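You operate a simulated robot arm through the tools that you are given. There is no shell and no other tool. Be economical: measure what you need, move in short steps, check, and stop when the job is done.

Carry out the task below with a simulated robot arm. There is one attempt and no reset: what you move stays moved.

JOB
Stand the green ring beside the orange converter. It goes on the side that lies toward x +0.7, y -0.7 (a direction in the base frame), with about 3 cm between them.
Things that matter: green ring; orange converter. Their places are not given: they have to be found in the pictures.

Only the result counts: the job must be done as asked and must still hold three seconds after the hand-in. Knocking over, shifting, dropping, spilling or breaking anything else fails it.

ROBOT AND FRAMES
A 6-joint arm with a two-finger parallel gripper, fixed in place. Base frame: the origin is at the foot of the arm, x ahead of it, y to its left, z up; the work surface is at about z = 0. Lengths are in m, angles in degrees, forces in N, time in s.
With the tool pointing down near the work surface it reaches from about 0.18 to 0.46 m from the base axis. Its first joint turns from -70.0 to 70.0 degrees. Payload 1.9 kg.
The TCP is the grasp point between the finger pads, 0.023 m short of the fingertips. In the tool frame z runs along the fingers and y along their closing line. The gripper opens to 0.094 m. The fingers are 0.038 m wide and 0.01 m thick; the gripper's body (0.054 by 0.096 m) begins 0.039 m behind the TCP.
Orientation is that of the tool frame in the base frame, as a unit quaternion [w, x, y, z]. With the fingers straight down and closing along the base's y, the tool's x points along the base's -x, its y along +y and its z along -z.

CONTROLS
- The arm moves only by the tool move_arm. Its argument "moves" is one flat list of numbers, 6 for each row, row after row: the shift along the tool's x, y, z in m, then the turn, a rotation vector about the tool's x, y, z in degrees. In form: [dx, dy, dz, rx, ry, rz, dx, dy, dz, rx, ry, rz, ...]. A call has 1 to 12 rows; each row shifts and turns the commanded pose from where the row before left it, along the tool's axes as they then stand. "hand" is the finger opening in m, from 0 to 0.094, set as the call begins (left out, the last holds). Each row takes 0.2 s and may step no farther than 0.05 m and 8.6 degrees from the row before; otherwise, or with a gripper value out of range, the whole call is refused. Where a pose cannot be reached the arm comes as near as it can. A force on the tool above 40 N (or 10 N above the force at the start of the call, whichever is more), or a blocked arm, ends the call early, and 0.2 s more pass. The fingers move at their own pace (about 0.108 m/s each) and stop on an object; they squeeze with about 21 N. The grip force told is the motor's: it shows also when the fingers shut on nothing. Time passes only in rows, and 0.2 s behind the last, so rows that do not move let the fingers close. The reply holds the time, the measured pose of the TCP, the force on the tool along the base axes, the opening and the grip force, in the units named above and with some noise, and new pictures: "pictures" is both (left out), scene, wrist or none.
- Cameras (640 x 400 px; columns grow to the right, rows downward): "scene" is fixed at [0.072, 0.3229, 0.4226]; the picture's right is [-0.62, -0.79, 0.00], its down [-0.58, 0.45, -0.68] and it looks along [0.54, -0.42, -0.73] (base axes); focal length 217 px, centre (320, 200). "wrist" rides on the gripper at [0.086, 0.016, -0.075] in the tool frame; the picture's right is [-0.18, 0.98, 0.00], its down [-0.58, -0.11, -0.81] and it looks along [-0.79, -0.15, 0.59] (tool axes); focal length 243 px, centre (320, 200).
- pixel_to_xyz(camera, pixels): for up to 12 pixels [column, row] of the newest picture of that camera ("zoom" is the newest enlarged one), the place [x, y, z] in the base frame of the surface seen there, good to about 0.002 m, but the place of the scene camera against the robot may be out by one fixed shift of up to 0.025 m in any direction. The clock stands still meanwhile.
- inspect(camera, box): a new picture of the part [left, top, right, bottom] of that camera's present view, enlarged. The clock stands still meanwhile.
- hand_in(): hands the job in; it is judged then, once.

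Go step by step. Measure first, check grasps and placings, and put right what went wrong. The budget is 60 turns and 170 pictures, counting those below and the enlarged ones. Unless the task says otherwise, let go and move clear before handing in, and close with one line.

The tools are called after "Request:" as a command line: name --argument value ..., lists and objects as JSON in quotes. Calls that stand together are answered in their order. move_arm: Moves the arm, as the interface text tells. Its arguments: {"type":"object","properties":{"moves":{"type":"array","items":{"type":"number"}},"hand":{"type":"number"},"pictures":{"type":"string","enum":["both","scene","wrist","none"]}},"required":["moves"]} The other tools are called the same way: pixel_to_xyz (camera, pixels) gives the place of the surface under pixels of a picture; inspect (camera, box) takes an enlarged picture of a part of a camera's view; hand_in () hands the job in.

At the start:

```text
t: 0.0
ee_pos: [0.3082, 0.0711, 0.2202]
ee_rot: [-0.001, 0.0, 1.0, 0.0]
ft_force: [0.1, -0.5, -0.3]
width: 0.0941
finger_force: 0.1
```

scene: 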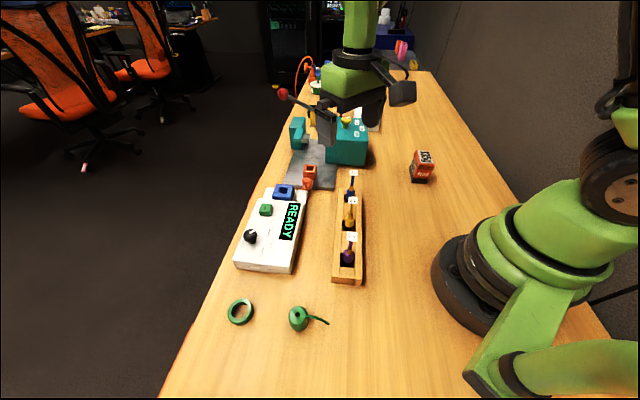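
wrist: 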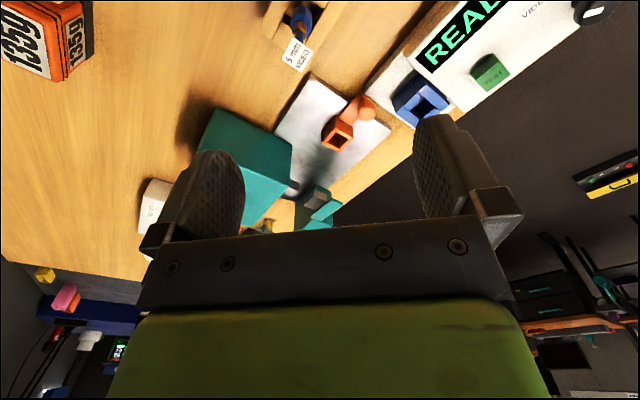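

The scene picture shows a green ring at about (240,311) and a small orange part at about (310,177). I will enlarge both and measure them.

Request:
inspect --camera "scene" --box '[200, 270, 340, 358]'

Request:
inspect --camera "scene" --box '[220, 110, 440, 247]'

Request:
pixel_to_xyz --camera "scene" --pixels '[[240, 311], [230, 311], [251, 308], [242, 299], [238, 323], [310, 168], [310, 175], [308, 184], [420, 160], [215, 320], [300, 320], [310, 195]]'

```text
4.55 times, centred on (270, 314) of scene
```

zoom: 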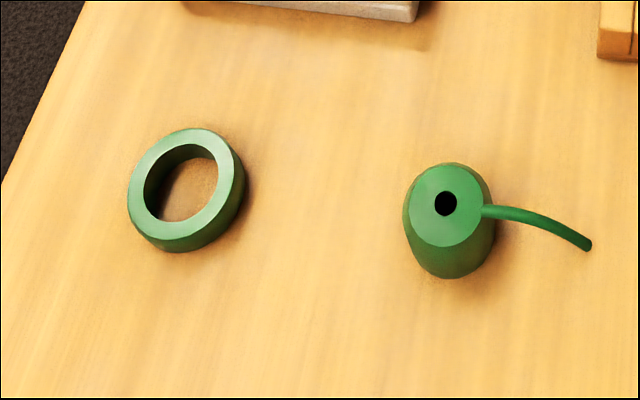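

```text
2.91 times, centred on (330, 178) of scene
```

zoom: 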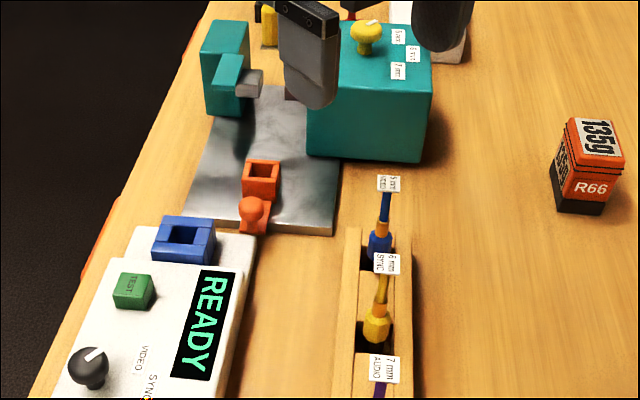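

```text
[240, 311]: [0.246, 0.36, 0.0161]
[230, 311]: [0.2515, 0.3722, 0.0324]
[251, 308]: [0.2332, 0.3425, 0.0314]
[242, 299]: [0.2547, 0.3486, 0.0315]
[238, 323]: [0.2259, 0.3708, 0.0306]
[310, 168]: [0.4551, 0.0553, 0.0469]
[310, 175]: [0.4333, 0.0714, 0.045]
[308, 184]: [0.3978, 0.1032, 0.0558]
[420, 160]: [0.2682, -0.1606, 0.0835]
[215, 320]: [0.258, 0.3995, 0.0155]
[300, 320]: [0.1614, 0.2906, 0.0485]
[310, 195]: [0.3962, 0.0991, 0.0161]
```

The ring's top is about 16 mm above the table, which the scene camera reads at z 0.0155. I will look closer at the orange candidates: the boxed "R66", and the far area.

Request:
inspect --camera "scene" --box '[260, 40, 440, 152]'

Request:
inspect --camera "scene" --box '[280, 145, 340, 200]'

Request:
inspect --camera "wrist" --box '[0, 0, 140, 88]'

Request:
inspect --camera "scene" --box '[380, 135, 460, 185]'

Request:
pixel_to_xyz --camera "zoom" --pixels '[[320, 200], [270, 130], [420, 120], [430, 165], [290, 175], [250, 360], [390, 370], [440, 260], [200, 300], [500, 200], [520, 100]]'

```text
3.56 times, centred on (350, 96) of scene
```

zoom: 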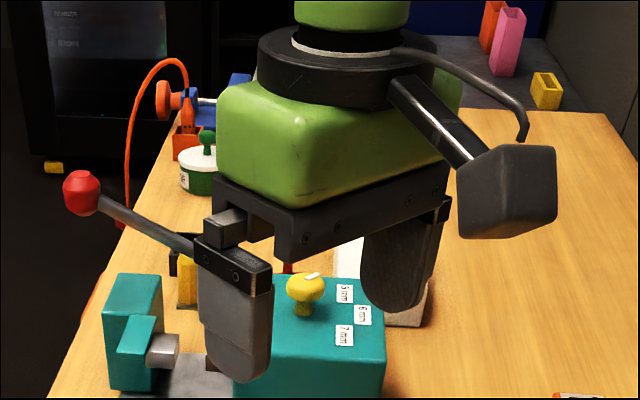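

```text
7.27 times, centred on (310, 172) of scene
```

zoom: 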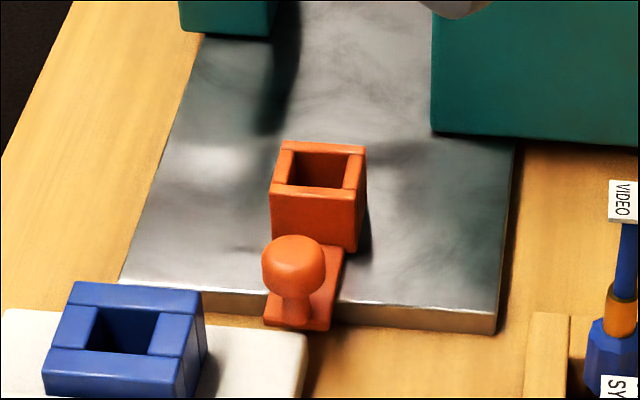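

```text
4.55 times, centred on (70, 44) of wrist
```

zoom: 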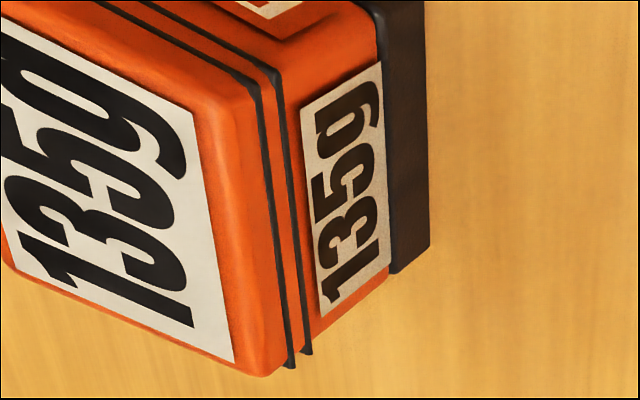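

```text
8.00 times, centred on (420, 160) of scene
```

zoom: 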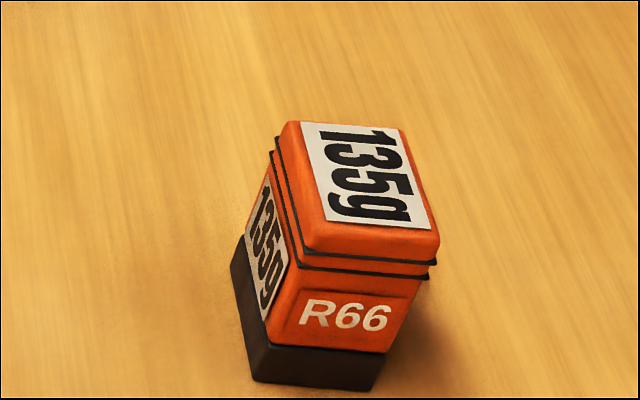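

```text
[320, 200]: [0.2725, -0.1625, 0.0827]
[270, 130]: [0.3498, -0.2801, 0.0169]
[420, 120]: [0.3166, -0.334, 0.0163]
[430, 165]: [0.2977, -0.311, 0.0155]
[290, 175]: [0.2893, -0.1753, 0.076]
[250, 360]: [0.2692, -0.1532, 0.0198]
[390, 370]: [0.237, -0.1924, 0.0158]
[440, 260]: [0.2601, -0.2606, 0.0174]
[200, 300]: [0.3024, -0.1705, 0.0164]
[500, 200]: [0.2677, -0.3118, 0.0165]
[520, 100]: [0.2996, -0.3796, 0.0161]
```

The R66 box looks like the orange converter: a reachable free item, height about 67 mm. Next I measure its top corners and the ring's rim more exactly.

Request:
pixel_to_xyz --camera "zoom" --pixels '[[292, 127], [400, 131], [434, 232], [308, 243], [252, 376], [370, 386], [236, 245], [340, 180], [320, 315], [262, 250]]'

Request:
inspect --camera "scene" --box '[210, 290, 274, 330]'

```text
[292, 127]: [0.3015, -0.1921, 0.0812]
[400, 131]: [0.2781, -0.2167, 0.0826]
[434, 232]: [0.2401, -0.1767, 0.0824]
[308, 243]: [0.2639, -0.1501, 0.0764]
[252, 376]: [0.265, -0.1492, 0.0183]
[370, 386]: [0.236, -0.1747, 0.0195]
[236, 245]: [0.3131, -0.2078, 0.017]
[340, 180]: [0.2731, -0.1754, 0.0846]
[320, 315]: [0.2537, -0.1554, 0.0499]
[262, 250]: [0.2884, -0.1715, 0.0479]
```

```text
10.00 times, centred on (242, 310) of scene
```

zoom: 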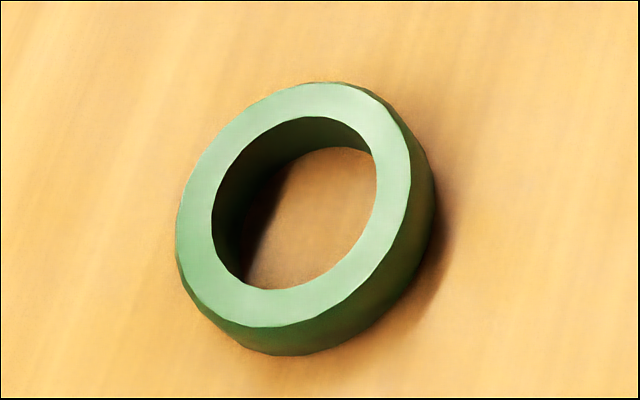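

The box's long axis, about 58 mm, runs along the wanted direction, centred near (0.271,-0.184) in the scene frame. Now the ring's rim points in this zoom.

Request:
pixel_to_xyz --camera "zoom" --pixels '[[180, 220], [320, 86], [406, 180], [260, 324], [195, 290], [390, 110], [230, 130], [385, 255], [300, 220]]'

```text
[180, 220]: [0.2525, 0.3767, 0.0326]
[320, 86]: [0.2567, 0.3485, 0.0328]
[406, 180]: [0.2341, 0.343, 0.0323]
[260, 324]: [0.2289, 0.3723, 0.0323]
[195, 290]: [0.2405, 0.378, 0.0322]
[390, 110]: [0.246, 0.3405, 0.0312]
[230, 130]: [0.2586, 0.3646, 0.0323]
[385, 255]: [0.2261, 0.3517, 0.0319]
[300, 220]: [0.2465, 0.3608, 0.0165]
```

The ring is centred near (0.243,0.360), about 39 mm in diameter. I check the red ball lever at (283,93) next to the gripper before moving sideways.

Request:
pixel_to_xyz --camera "scene" --pixels '[[283, 93], [300, 102], [310, 108], [350, 120], [326, 128], [287, 192], [265, 210], [250, 236], [300, 312], [325, 322], [352, 172], [347, 237]]'

Request:
move_arm --moves '[0, 0, -0.04, 0, 0, 0]'

```text
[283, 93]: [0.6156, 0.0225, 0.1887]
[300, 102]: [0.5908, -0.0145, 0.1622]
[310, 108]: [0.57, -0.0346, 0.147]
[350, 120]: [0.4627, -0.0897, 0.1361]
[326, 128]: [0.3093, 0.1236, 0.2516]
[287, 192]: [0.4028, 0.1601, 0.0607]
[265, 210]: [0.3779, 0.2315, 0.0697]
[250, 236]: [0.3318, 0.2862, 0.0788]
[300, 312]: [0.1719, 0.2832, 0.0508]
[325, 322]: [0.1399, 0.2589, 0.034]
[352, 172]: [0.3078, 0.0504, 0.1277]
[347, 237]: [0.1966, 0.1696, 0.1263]
```

```text
t: 0.4
ee_pos: [0.3085, 0.0698, 0.2611]
ee_rot: [0.0, 0.0, 1.0, 0.0]
ft_force: [0.2, -0.8, -0.6]
width: 0.0943
finger_force: 0.0
```

scene: 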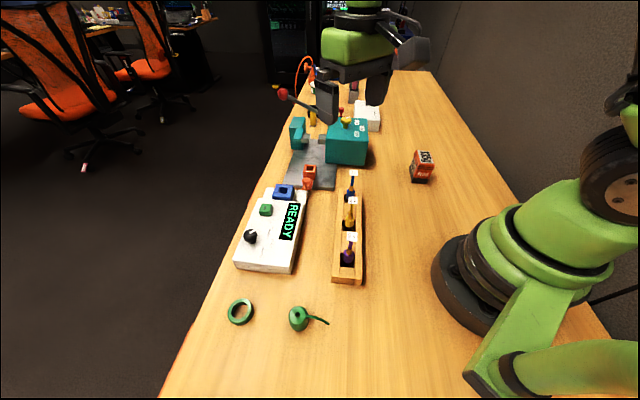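
wrist: 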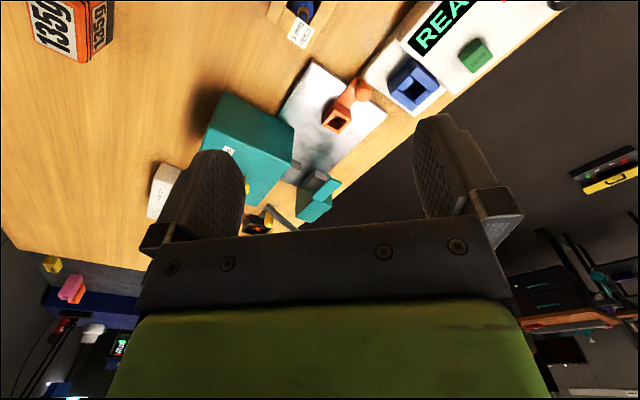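

The lever is far off at x 0.6. I move over the ring at height, then turn the wrist with the arm.

Request:
move_arm --moves '[0.011, 0.0475, 0, 0, 0, 0, 0.011, 0.0475, 0, 0, 0, 0, 0.011, 0.0475, 0, 0, 0, 0, 0.011, 0.0475, 0, 0, 0, 0, 0.011, 0.0475, 0, 0, 0, 0, 0.011, 0.0475, 0, 0, 0, 0, 0, 0, 0, 0, 0, -8, 0, 0, 0, 0, 0, -8, 0, 0, 0, 0, 0, -8, 0, 0, 0, 0, 0, -8, 0, 0, 0, 0, 0, -8, 0, 0, 0.04, 0, 0, 0]'

```text
t: 3.0
ee_pos: [0.242, 0.3569, 0.2195]
ee_rot: [-0.001, -0.342, 0.94, 0.0]
ft_force: [0.3, -0.9, -1.4]
width: 0.0942
finger_force: 0.1
```

scene: 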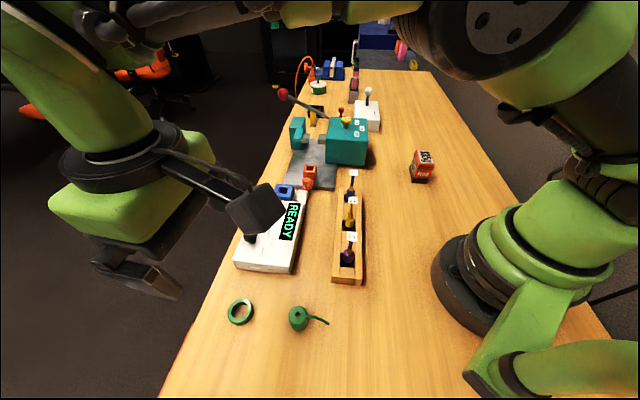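
wrist: 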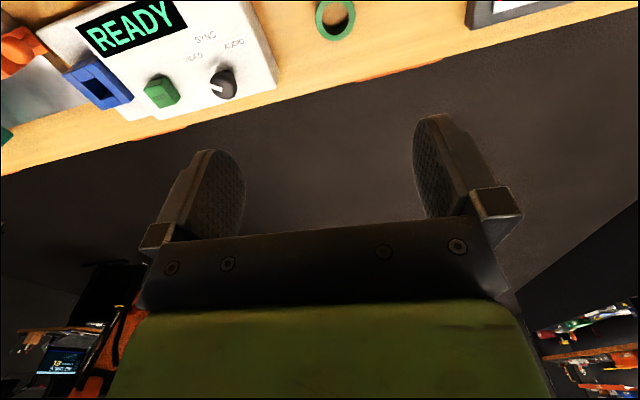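

The ring shows in the wrist view at (335,18), between the fingers; I measure its rim there, which needs no shift.

Request:
pixel_to_xyz --camera "wrist" --pixels '[[318, 18], [353, 15], [334, 37], [322, 5], [348, 5], [336, 15], [290, 40], [323, 33], [348, 31]]'

```text
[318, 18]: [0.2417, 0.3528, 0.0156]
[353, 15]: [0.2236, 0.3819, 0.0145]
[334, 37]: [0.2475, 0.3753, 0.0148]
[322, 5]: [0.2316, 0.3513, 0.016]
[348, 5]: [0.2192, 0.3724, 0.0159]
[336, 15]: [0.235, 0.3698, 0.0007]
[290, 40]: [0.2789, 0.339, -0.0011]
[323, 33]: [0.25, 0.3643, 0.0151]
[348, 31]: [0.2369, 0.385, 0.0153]
```

The true ring centre is about (0.234,0.368) with its top at 0.0155, so the scene camera is off by (+0.009,-0.008,+0.016). I centre and go down to about z 0.10.

Request:
move_arm --moves '[-0.001, 0.0136, 0, 0, 0, 0, 0, 0, 0.04, 0, 0, 0, 0, 0, 0.04, 0, 0, 0, 0, 0, 0.04, 0, 0, 0]'

```text
t: 4.0
ee_pos: [0.2363, 0.368, 0.0998]
ee_rot: [0.0, -0.342, 0.94, 0.0]
ft_force: [0.8, -0.2, 0.2]
width: 0.0938
finger_force: 0.1
```

scene: 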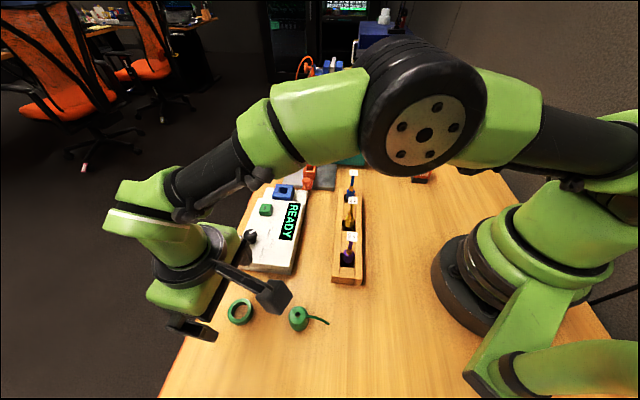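
wrist: 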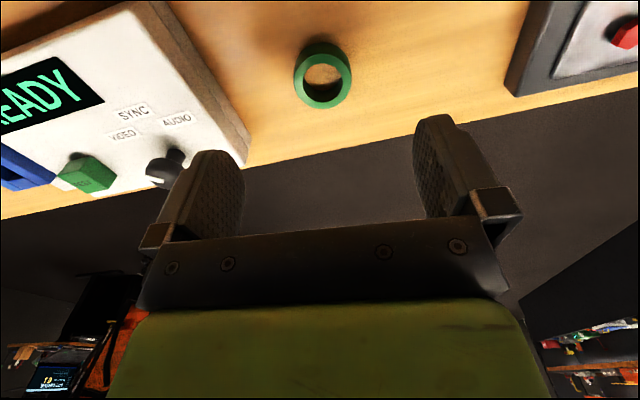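

Ring at (322,75) sits under the TCP. There is also a grey box on the right, at (530,80); I measure it and the console edge for finger room.

Request:
pixel_to_xyz --camera "wrist" --pixels '[[295, 75], [350, 73], [305, 55], [340, 95], [305, 95], [340, 55], [245, 140], [205, 60], [507, 90], [525, 20], [540, 80], [165, 170]]'

```text
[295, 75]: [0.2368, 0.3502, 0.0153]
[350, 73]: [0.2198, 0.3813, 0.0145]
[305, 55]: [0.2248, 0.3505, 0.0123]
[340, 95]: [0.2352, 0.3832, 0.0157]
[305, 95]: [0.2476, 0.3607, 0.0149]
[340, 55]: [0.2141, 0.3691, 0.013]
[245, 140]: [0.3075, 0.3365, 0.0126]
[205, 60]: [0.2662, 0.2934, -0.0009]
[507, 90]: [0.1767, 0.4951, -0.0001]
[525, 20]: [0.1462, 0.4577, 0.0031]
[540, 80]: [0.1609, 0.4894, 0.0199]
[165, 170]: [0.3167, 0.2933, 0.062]
```

Rim points scatter, so I zoom on the ring.

Request:
inspect --camera "wrist" --box '[258, 30, 386, 110]'

```text
5.00 times, centred on (322, 70) of wrist
```

zoom: 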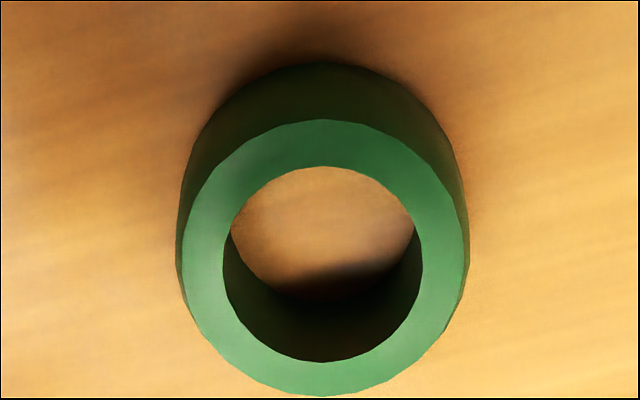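

Request:
pixel_to_xyz --camera "zoom" --pixels '[[186, 255], [464, 240], [322, 125], [324, 390], [226, 160], [420, 350], [422, 160], [222, 355]]'

```text
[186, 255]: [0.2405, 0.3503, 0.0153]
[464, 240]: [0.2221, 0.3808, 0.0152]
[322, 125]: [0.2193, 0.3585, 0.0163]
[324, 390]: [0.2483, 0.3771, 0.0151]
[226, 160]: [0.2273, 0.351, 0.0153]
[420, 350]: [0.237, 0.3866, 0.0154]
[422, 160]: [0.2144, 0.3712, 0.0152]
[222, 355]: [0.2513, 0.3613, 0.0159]
```

Ring centre (0.2325,0.367), diameter about 37 mm. I narrow the fingers to 0.064, centre and go down to z 0.026.

Request:
move_arm --hand 0.064 --moves '[0.0035, 0.0017, 0, 0, 0, 0, 0, 0, 0.03, 0, 0, 0, 0, 0, 0.03, 0, 0, 0, 0, 0, 0.014, 0, 0, 0]'

```text
t: 5.0
ee_pos: [0.2327, 0.3671, 0.0266]
ee_rot: [0.001, -0.342, 0.94, 0.0]
ft_force: [0.1, 1.1, 0.0]
width: 0.064
finger_force: 0.2
```

scene: 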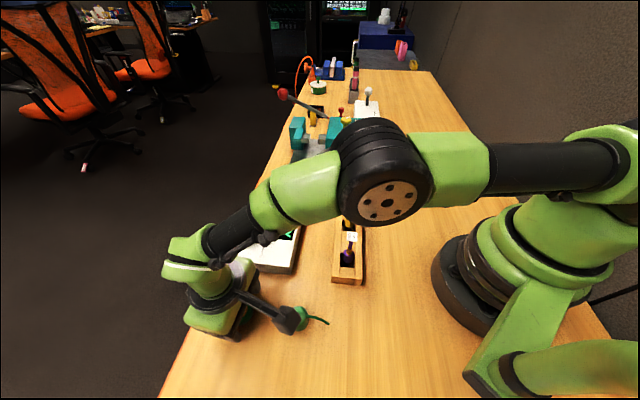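
wrist: 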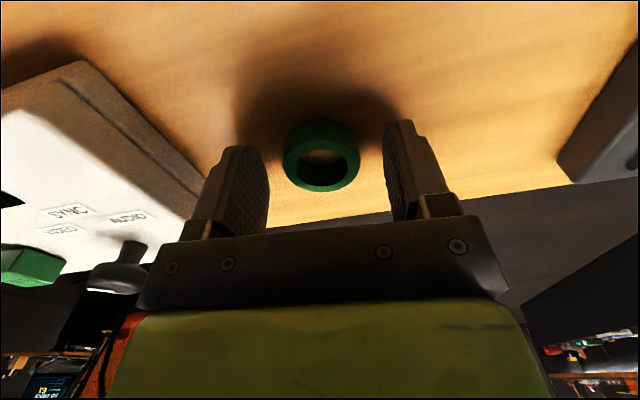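

The ring lies between the pads at (321,155), and nothing was touched. I close on it.

Request:
move_arm --hand 0 --moves '[0, 0, 0, 0, 0, 0, 0, 0, 0, 0, 0, 0, 0, 0, 0, 0, 0, 0]' --pictures "wrist"

```text
t: 5.8
ee_pos: [0.2322, 0.3648, 0.0257]
ee_rot: [0.0, -0.341, 0.94, 0.0]
ft_force: [1.2, -0.8, -0.1]
width: 0.0387
finger_force: 20.7
```

wrist: 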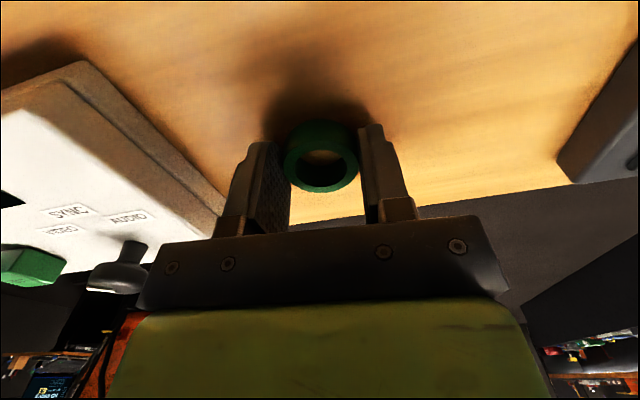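

Grip holds at width 0.0387. I lift to 0.22 and turn the wrist back.

Request:
move_arm --moves '[0, 0, -0.02, 0, 0, 0, 0, 0, -0.045, 0, 0, 0, 0, 0, -0.045, 0, 0, 0, 0, 0, -0.045, 0, 0, 0, 0, 0, -0.045, 0, 0, 0, 0, 0, 0, 0, 0, 8, 0, 0, 0, 0, 0, 8, 0, 0, 0, 0, 0, 8, 0, 0, 0, 0, 0, 8, 0, 0, 0, 0, 0, 8]'

Request:
move_arm --moves '[-0.006, -0.0483, 0, 0, 0, 0, -0.006, -0.0483, 0, 0, 0, 0, -0.006, -0.0483, 0, 0, 0, 0, -0.006, -0.0483, 0, 0, 0, 0, -0.006, -0.0483, 0, 0, 0, 0, -0.006, -0.0483, 0, 0, 0, 0, -0.006, -0.0483, 0, 0, 0, 0, -0.006, -0.0483, 0, 0, 0, 0, -0.006, -0.0483, 0, 0, 0, 0, -0.006, -0.0483, 0, 0, 0, 0, -0.006, -0.0483, 0, 0, 0, 0, -0.006, -0.0483, 0, 0, 0, 0]'

```text
t: 8.0
ee_pos: [0.2312, 0.3654, 0.227]
ee_rot: [0.001, 0.001, 1.0, 0.0]
ft_force: [0.7, -0.4, 0.7]
width: 0.0389
finger_force: 21.2
```

scene: 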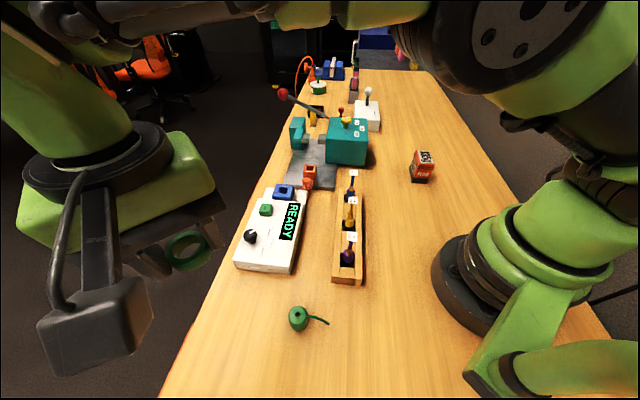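
wrist: 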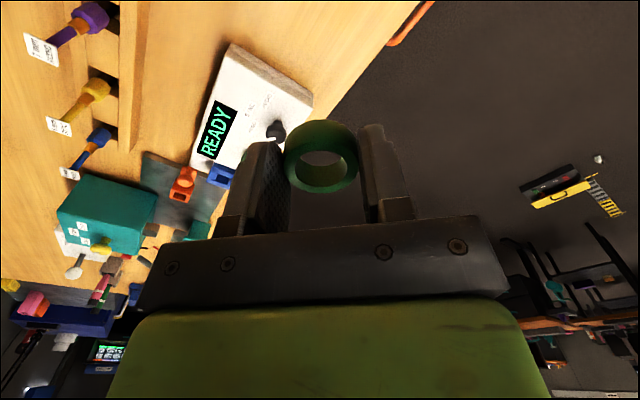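

```text
t: 10.6
ee_pos: [0.3045, -0.2153, 0.2271]
ee_rot: [0.0, -0.001, 1.0, 0.0]
ft_force: [0.0, 0.5, -0.1]
width: 0.0386
finger_force: 21.1
```

scene: 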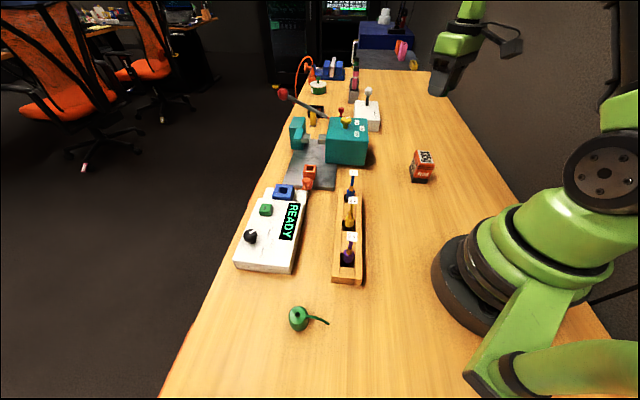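
wrist: 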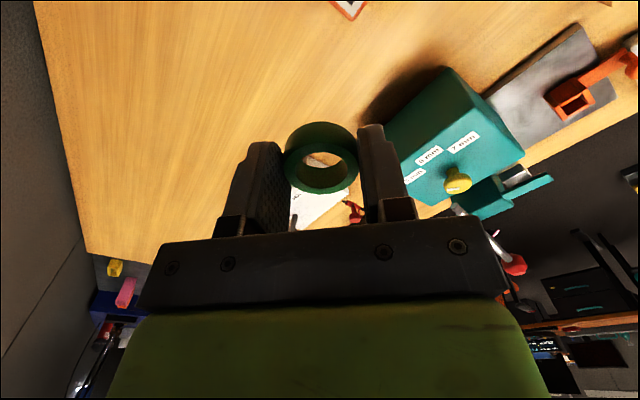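

The converter peeks in at the top at (350,5). I back off 0.10 m toward the base to see it with the wrist camera.

Request:
move_arm --moves '[0.05, 0, 0, 0, 0, 0, 0.05, 0, 0, 0, 0, 0]' --pictures "wrist"

Request:
inspect --camera "wrist" --box '[280, 0, 440, 100]'

```text
t: 11.2
ee_pos: [0.2033, -0.2144, 0.2284]
ee_rot: [0.0, 0.001, 1.0, 0.0]
ft_force: [-0.7, 0.1, 0.3]
width: 0.0387
finger_force: 21.5
```

wrist: 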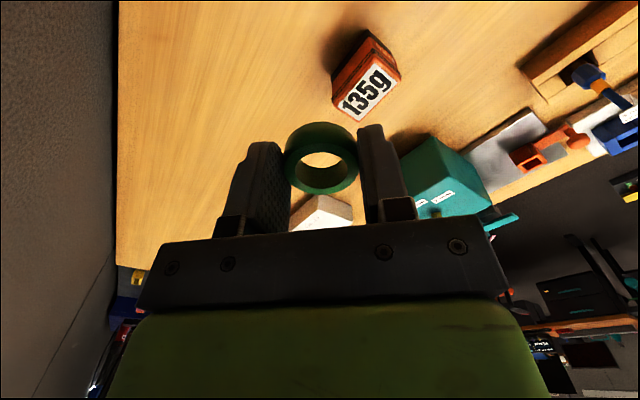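

```text
4.00 times, centred on (360, 50) of wrist
```

zoom: 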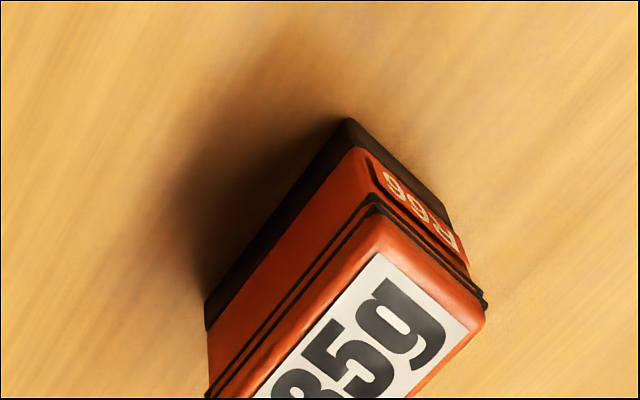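

The converter is in view at (365,75); I measure its top and base corners.

Request:
pixel_to_xyz --camera "wrist" --pixels '[[335, 110], [361, 119], [399, 79], [374, 58], [332, 82], [368, 31], [367, 88], [393, 56], [332, 92], [333, 78]]'

Request:
pixel_to_xyz --camera "zoom" --pixels '[[349, 124], [449, 220], [209, 322], [200, 300], [380, 222], [478, 312]]'

```text
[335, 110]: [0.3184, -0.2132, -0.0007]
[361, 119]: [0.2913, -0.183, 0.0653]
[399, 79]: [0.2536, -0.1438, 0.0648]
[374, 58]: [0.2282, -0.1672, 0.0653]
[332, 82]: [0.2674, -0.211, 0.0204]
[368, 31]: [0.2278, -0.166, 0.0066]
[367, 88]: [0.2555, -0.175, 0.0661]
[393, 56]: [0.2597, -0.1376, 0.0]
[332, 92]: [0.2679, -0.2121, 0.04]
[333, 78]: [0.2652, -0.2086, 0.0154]
```

```text
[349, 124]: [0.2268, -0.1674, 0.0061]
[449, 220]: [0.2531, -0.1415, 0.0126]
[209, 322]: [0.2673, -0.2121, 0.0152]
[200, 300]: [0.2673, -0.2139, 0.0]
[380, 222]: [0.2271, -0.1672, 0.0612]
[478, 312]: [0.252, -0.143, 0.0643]
```

Base corners give centre (0.260,-0.177), length 61 mm, top 0.066. Ring goal: (0.317,-0.233). I move above it and turn the wrist by 70° so the body and the camera clear the converter.

Request:
move_arm --moves '[-0.0378, -0.0063, 0, 0, 0, 0, -0.0378, -0.0063, 0, 0, 0, 0, -0.0378, -0.0063, 0, 0, 0, 0, 0, 0, 0, 0, 0, 7.78, 0, 0, 0, 0, 0, 7.78, 0, 0, 0, 0, 0, 7.78, 0, 0, 0, 0, 0, 7.78, 0, 0, 0, 0, 0, 7.78, 0, 0, 0, 0, 0, 7.78, 0, 0, 0, 0, 0, 7.78, 0, 0, 0, 0, 0, 7.78, 0, 0, 0, 0, 0, 7.78]'

```text
t: 13.8
ee_pos: [0.3162, -0.2321, 0.2268]
ee_rot: [0.0, 0.575, 0.818, 0.0]
ft_force: [-0.3, -0.4, 0.3]
width: 0.0388
finger_force: 21.0
```

scene: 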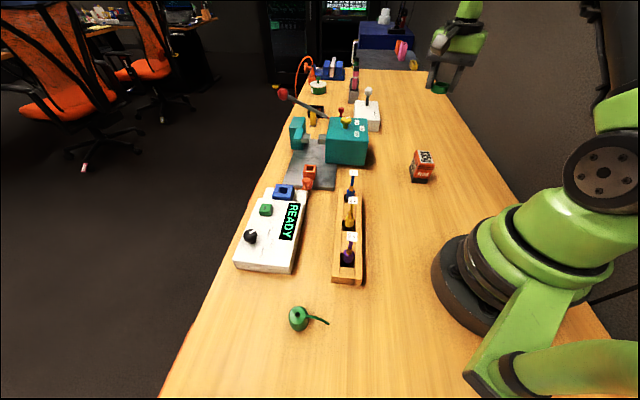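
wrist: 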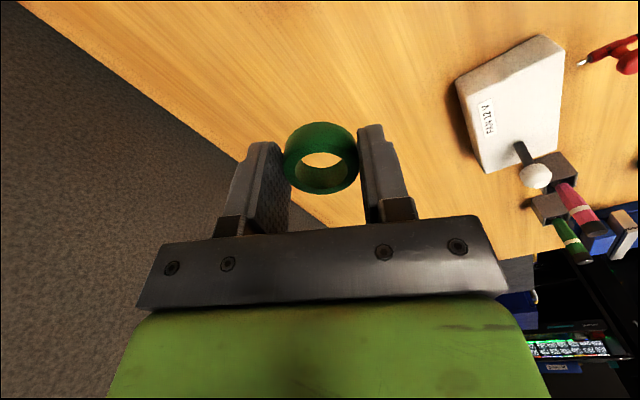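

Orientation is right. I check the held ring's centre against the TCP (rim points around (320,170)).

Request:
pixel_to_xyz --camera "wrist" --pixels '[[288, 168], [356, 163], [322, 147], [322, 191], [300, 183], [346, 183]]'

Request:
move_arm --moves '[0, 0, 0.045, 0, 0, 0, 0, 0, 0.045, 0, 0, 0, 0, 0, 0.025, 0, 0, 0]'

```text
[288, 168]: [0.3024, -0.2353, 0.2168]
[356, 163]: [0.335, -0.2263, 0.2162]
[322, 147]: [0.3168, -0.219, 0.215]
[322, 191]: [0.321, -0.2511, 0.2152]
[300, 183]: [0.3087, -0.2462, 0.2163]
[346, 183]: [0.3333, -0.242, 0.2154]
```

```text
t: 14.6
ee_pos: [0.3166, -0.233, 0.112]
ee_rot: [0.0, 0.573, 0.819, 0.0]
ft_force: [0.3, 0.3, 0.1]
width: 0.0384
finger_force: 21.5
```

scene: 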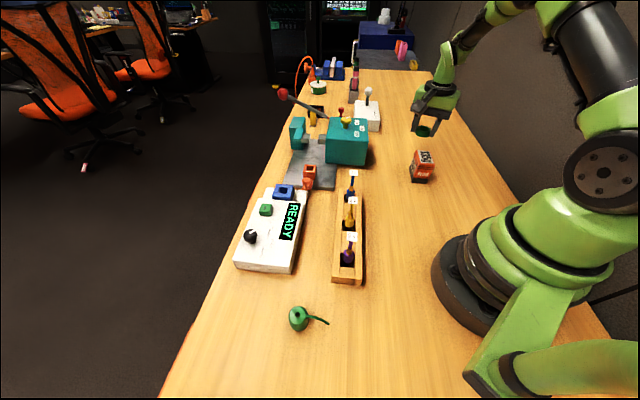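
wrist: 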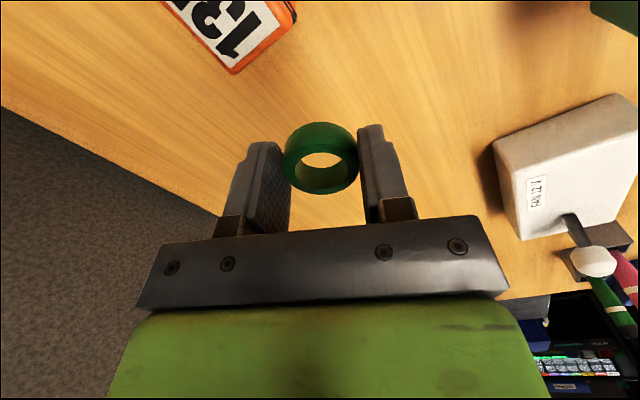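

Ring is about 2 mm beyond the TCP, so I correct by that and lower to about 0.045, then check.

Request:
move_arm --moves '[0.0016, -0.0016, 0.02, 0, 0, 0, 0, 0, 0.025, 0, 0, 0, 0, 0, 0.022, 0, 0, 0]'

Request:
inspect --camera "scene" --box '[360, 90, 500, 190]'

```text
t: 15.4
ee_pos: [0.3142, -0.2311, 0.0445]
ee_rot: [0.0, 0.574, 0.819, 0.001]
ft_force: [-1.1, -0.6, -0.5]
width: 0.0385
finger_force: 20.8
```

scene: 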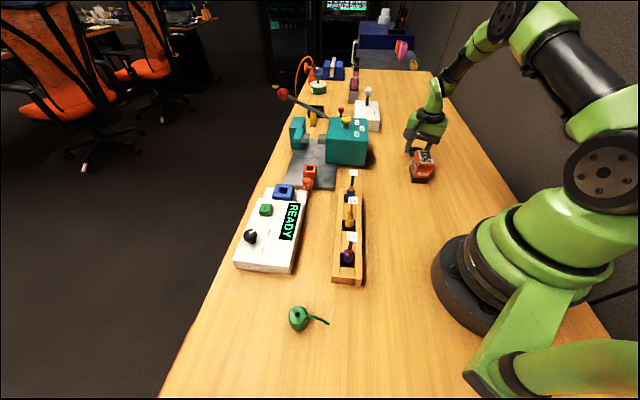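
wrist: 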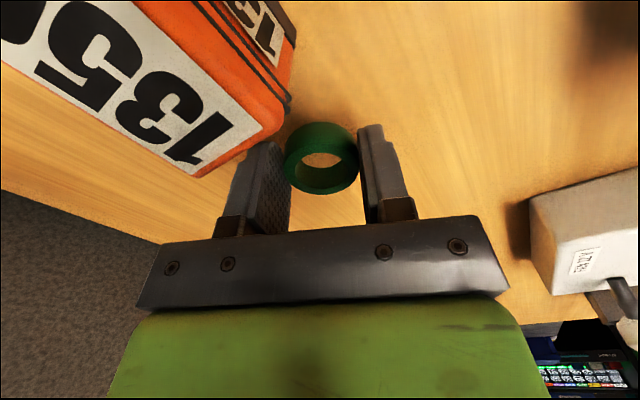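

```text
4.00 times, centred on (430, 140) of scene
```

zoom: 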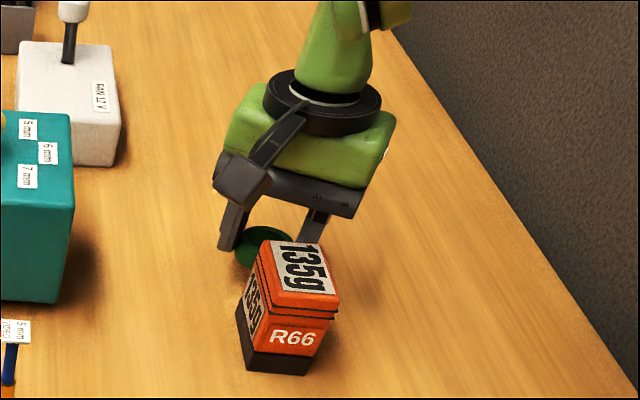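

All clear so far. I measure the box's near corners (200,172), (288,105) against the ring before the last 18 mm.

Request:
pixel_to_xyz --camera "wrist" --pixels '[[195, 172], [262, 128], [283, 108], [288, 165], [357, 160], [322, 148], [322, 191]]'

```text
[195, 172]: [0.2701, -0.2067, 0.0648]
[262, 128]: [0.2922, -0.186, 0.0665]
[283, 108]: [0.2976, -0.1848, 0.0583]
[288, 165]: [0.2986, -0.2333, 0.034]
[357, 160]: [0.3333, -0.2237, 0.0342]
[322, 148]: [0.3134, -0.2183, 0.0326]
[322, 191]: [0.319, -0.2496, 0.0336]
```

Gap now about 27.5 mm; I shift 2.5 mm outward and lower onto the table.

Request:
move_arm --moves '[-0.0022, 0.001, 0, 0, 0, 0, 0, 0, 0.01, 0, 0, 0, 0, 0, 0.008, 0, 0, 0, 0, 0, 0, 0, 0, 0]'

```text
t: 16.4
ee_pos: [0.3162, -0.2339, 0.0261]
ee_rot: [0.0, 0.574, 0.819, 0.001]
ft_force: [-0.1, -0.5, -0.6]
width: 0.0386
finger_force: 20.5
```

scene: 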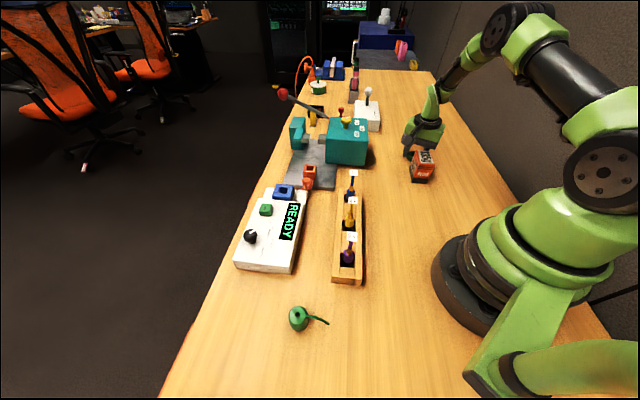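
wrist: 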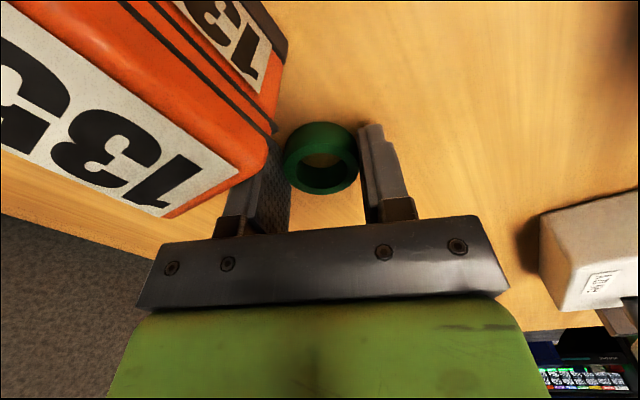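

No contact force yet; one more millimetre, then open to 0.06.

Request:
move_arm --moves '[0, 0, 0.001, 0, 0, 0, 0, 0, 0, 0, 0, 0]' --pictures "none"

Request:
move_arm --hand 0.06 --moves '[0, 0, 0, 0, 0, 0, 0, 0, 0, 0, 0, 0]' --pictures "wrist"

```text
t: 17.0
ee_pos: [0.317, -0.2329, 0.0271]
ee_rot: [-0.001, 0.573, 0.819, 0.0]
ft_force: [-2.1, 2.5, 3.8]
width: 0.0386
finger_force: 21.3
```

```text
t: 17.6
ee_pos: [0.3174, -0.2329, 0.0262]
ee_rot: [0.0, 0.574, 0.819, 0.0]
ft_force: [-0.6, -0.8, 0.5]
width: 0.06
finger_force: 0.1
```

wrist: 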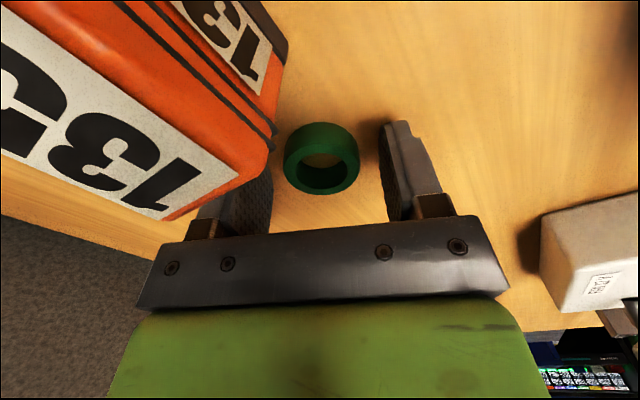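

The ring rests on the table with the fingers free. I lift straight up and look.

Request:
move_arm --moves '[0, 0, -0.02, 0, 0, 0, 0, 0, -0.04, 0, 0, 0, 0, 0, -0.05, 0, 0, 0, 0, 0, -0.05, 0, 0, 0, 0.05, 0, 0, 0, 0, 0, 0.04, 0, 0, 0, 0, 0]'

Request:
inspect --camera "scene" --box '[370, 115, 482, 185]'

```text
t: 19.0
ee_pos: [0.2854, -0.149, 0.186]
ee_rot: [0.0, 0.574, 0.819, 0.0]
ft_force: [-0.2, 0.6, 0.3]
width: 0.0599
finger_force: 0.1
```

scene: 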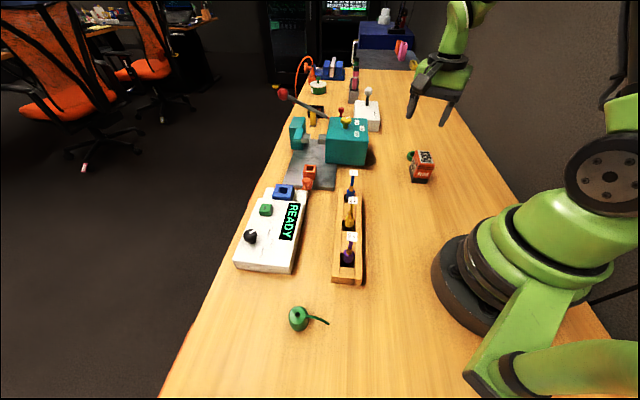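
wrist: 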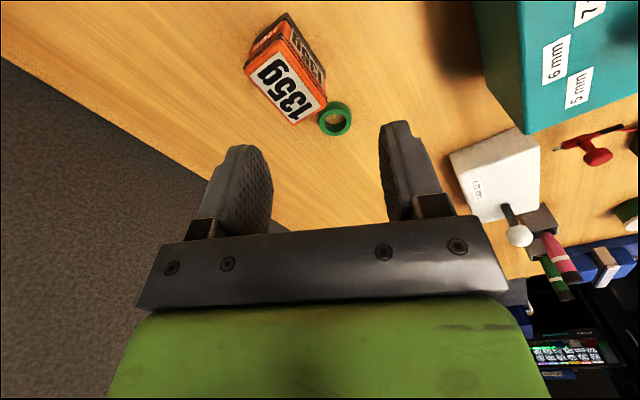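

```text
5.71 times, centred on (426, 150) of scene
```

zoom: 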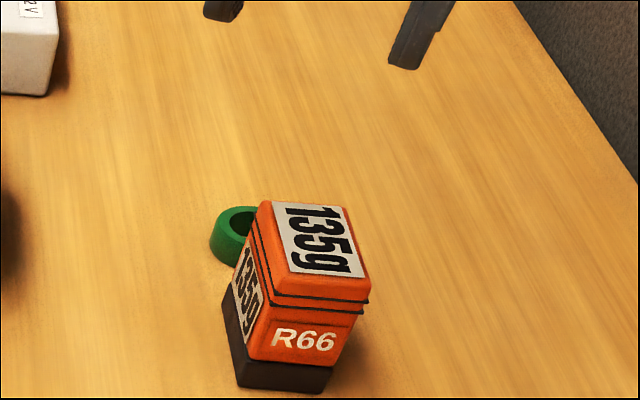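

The ring stands alone by the converter, at wrist (335,118). I measure the final places.

Request:
pixel_to_xyz --camera "wrist" --pixels '[[321, 121], [350, 116], [336, 108], [338, 133], [326, 129], [347, 108], [297, 123], [326, 103], [287, 14], [249, 53], [246, 68], [323, 70]]'

```text
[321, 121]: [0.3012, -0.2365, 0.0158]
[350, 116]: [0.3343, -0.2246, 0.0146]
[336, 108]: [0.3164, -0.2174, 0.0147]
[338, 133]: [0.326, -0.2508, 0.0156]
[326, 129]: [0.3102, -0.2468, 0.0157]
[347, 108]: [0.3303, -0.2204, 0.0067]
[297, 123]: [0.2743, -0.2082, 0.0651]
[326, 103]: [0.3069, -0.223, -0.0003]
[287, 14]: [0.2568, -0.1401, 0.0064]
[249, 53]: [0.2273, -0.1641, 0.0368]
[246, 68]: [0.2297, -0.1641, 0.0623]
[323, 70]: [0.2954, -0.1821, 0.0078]
```

Ring centre is about (0.319,-0.233), the converter centre about (0.261,-0.176) and unmoved, so the direction is (0.71,-0.70) and the gap about 31 mm. The arm is clear, so I hand in.

Request:
hand_in

```text
The job is handed in.
```

The green ring now lies flat beside the orange converter (the "R66" box), on its x +0.7, y -0.7 side, with a measured gap of about 3.1 cm. I let go of it, moved the arm clear, and nothing else was touched.
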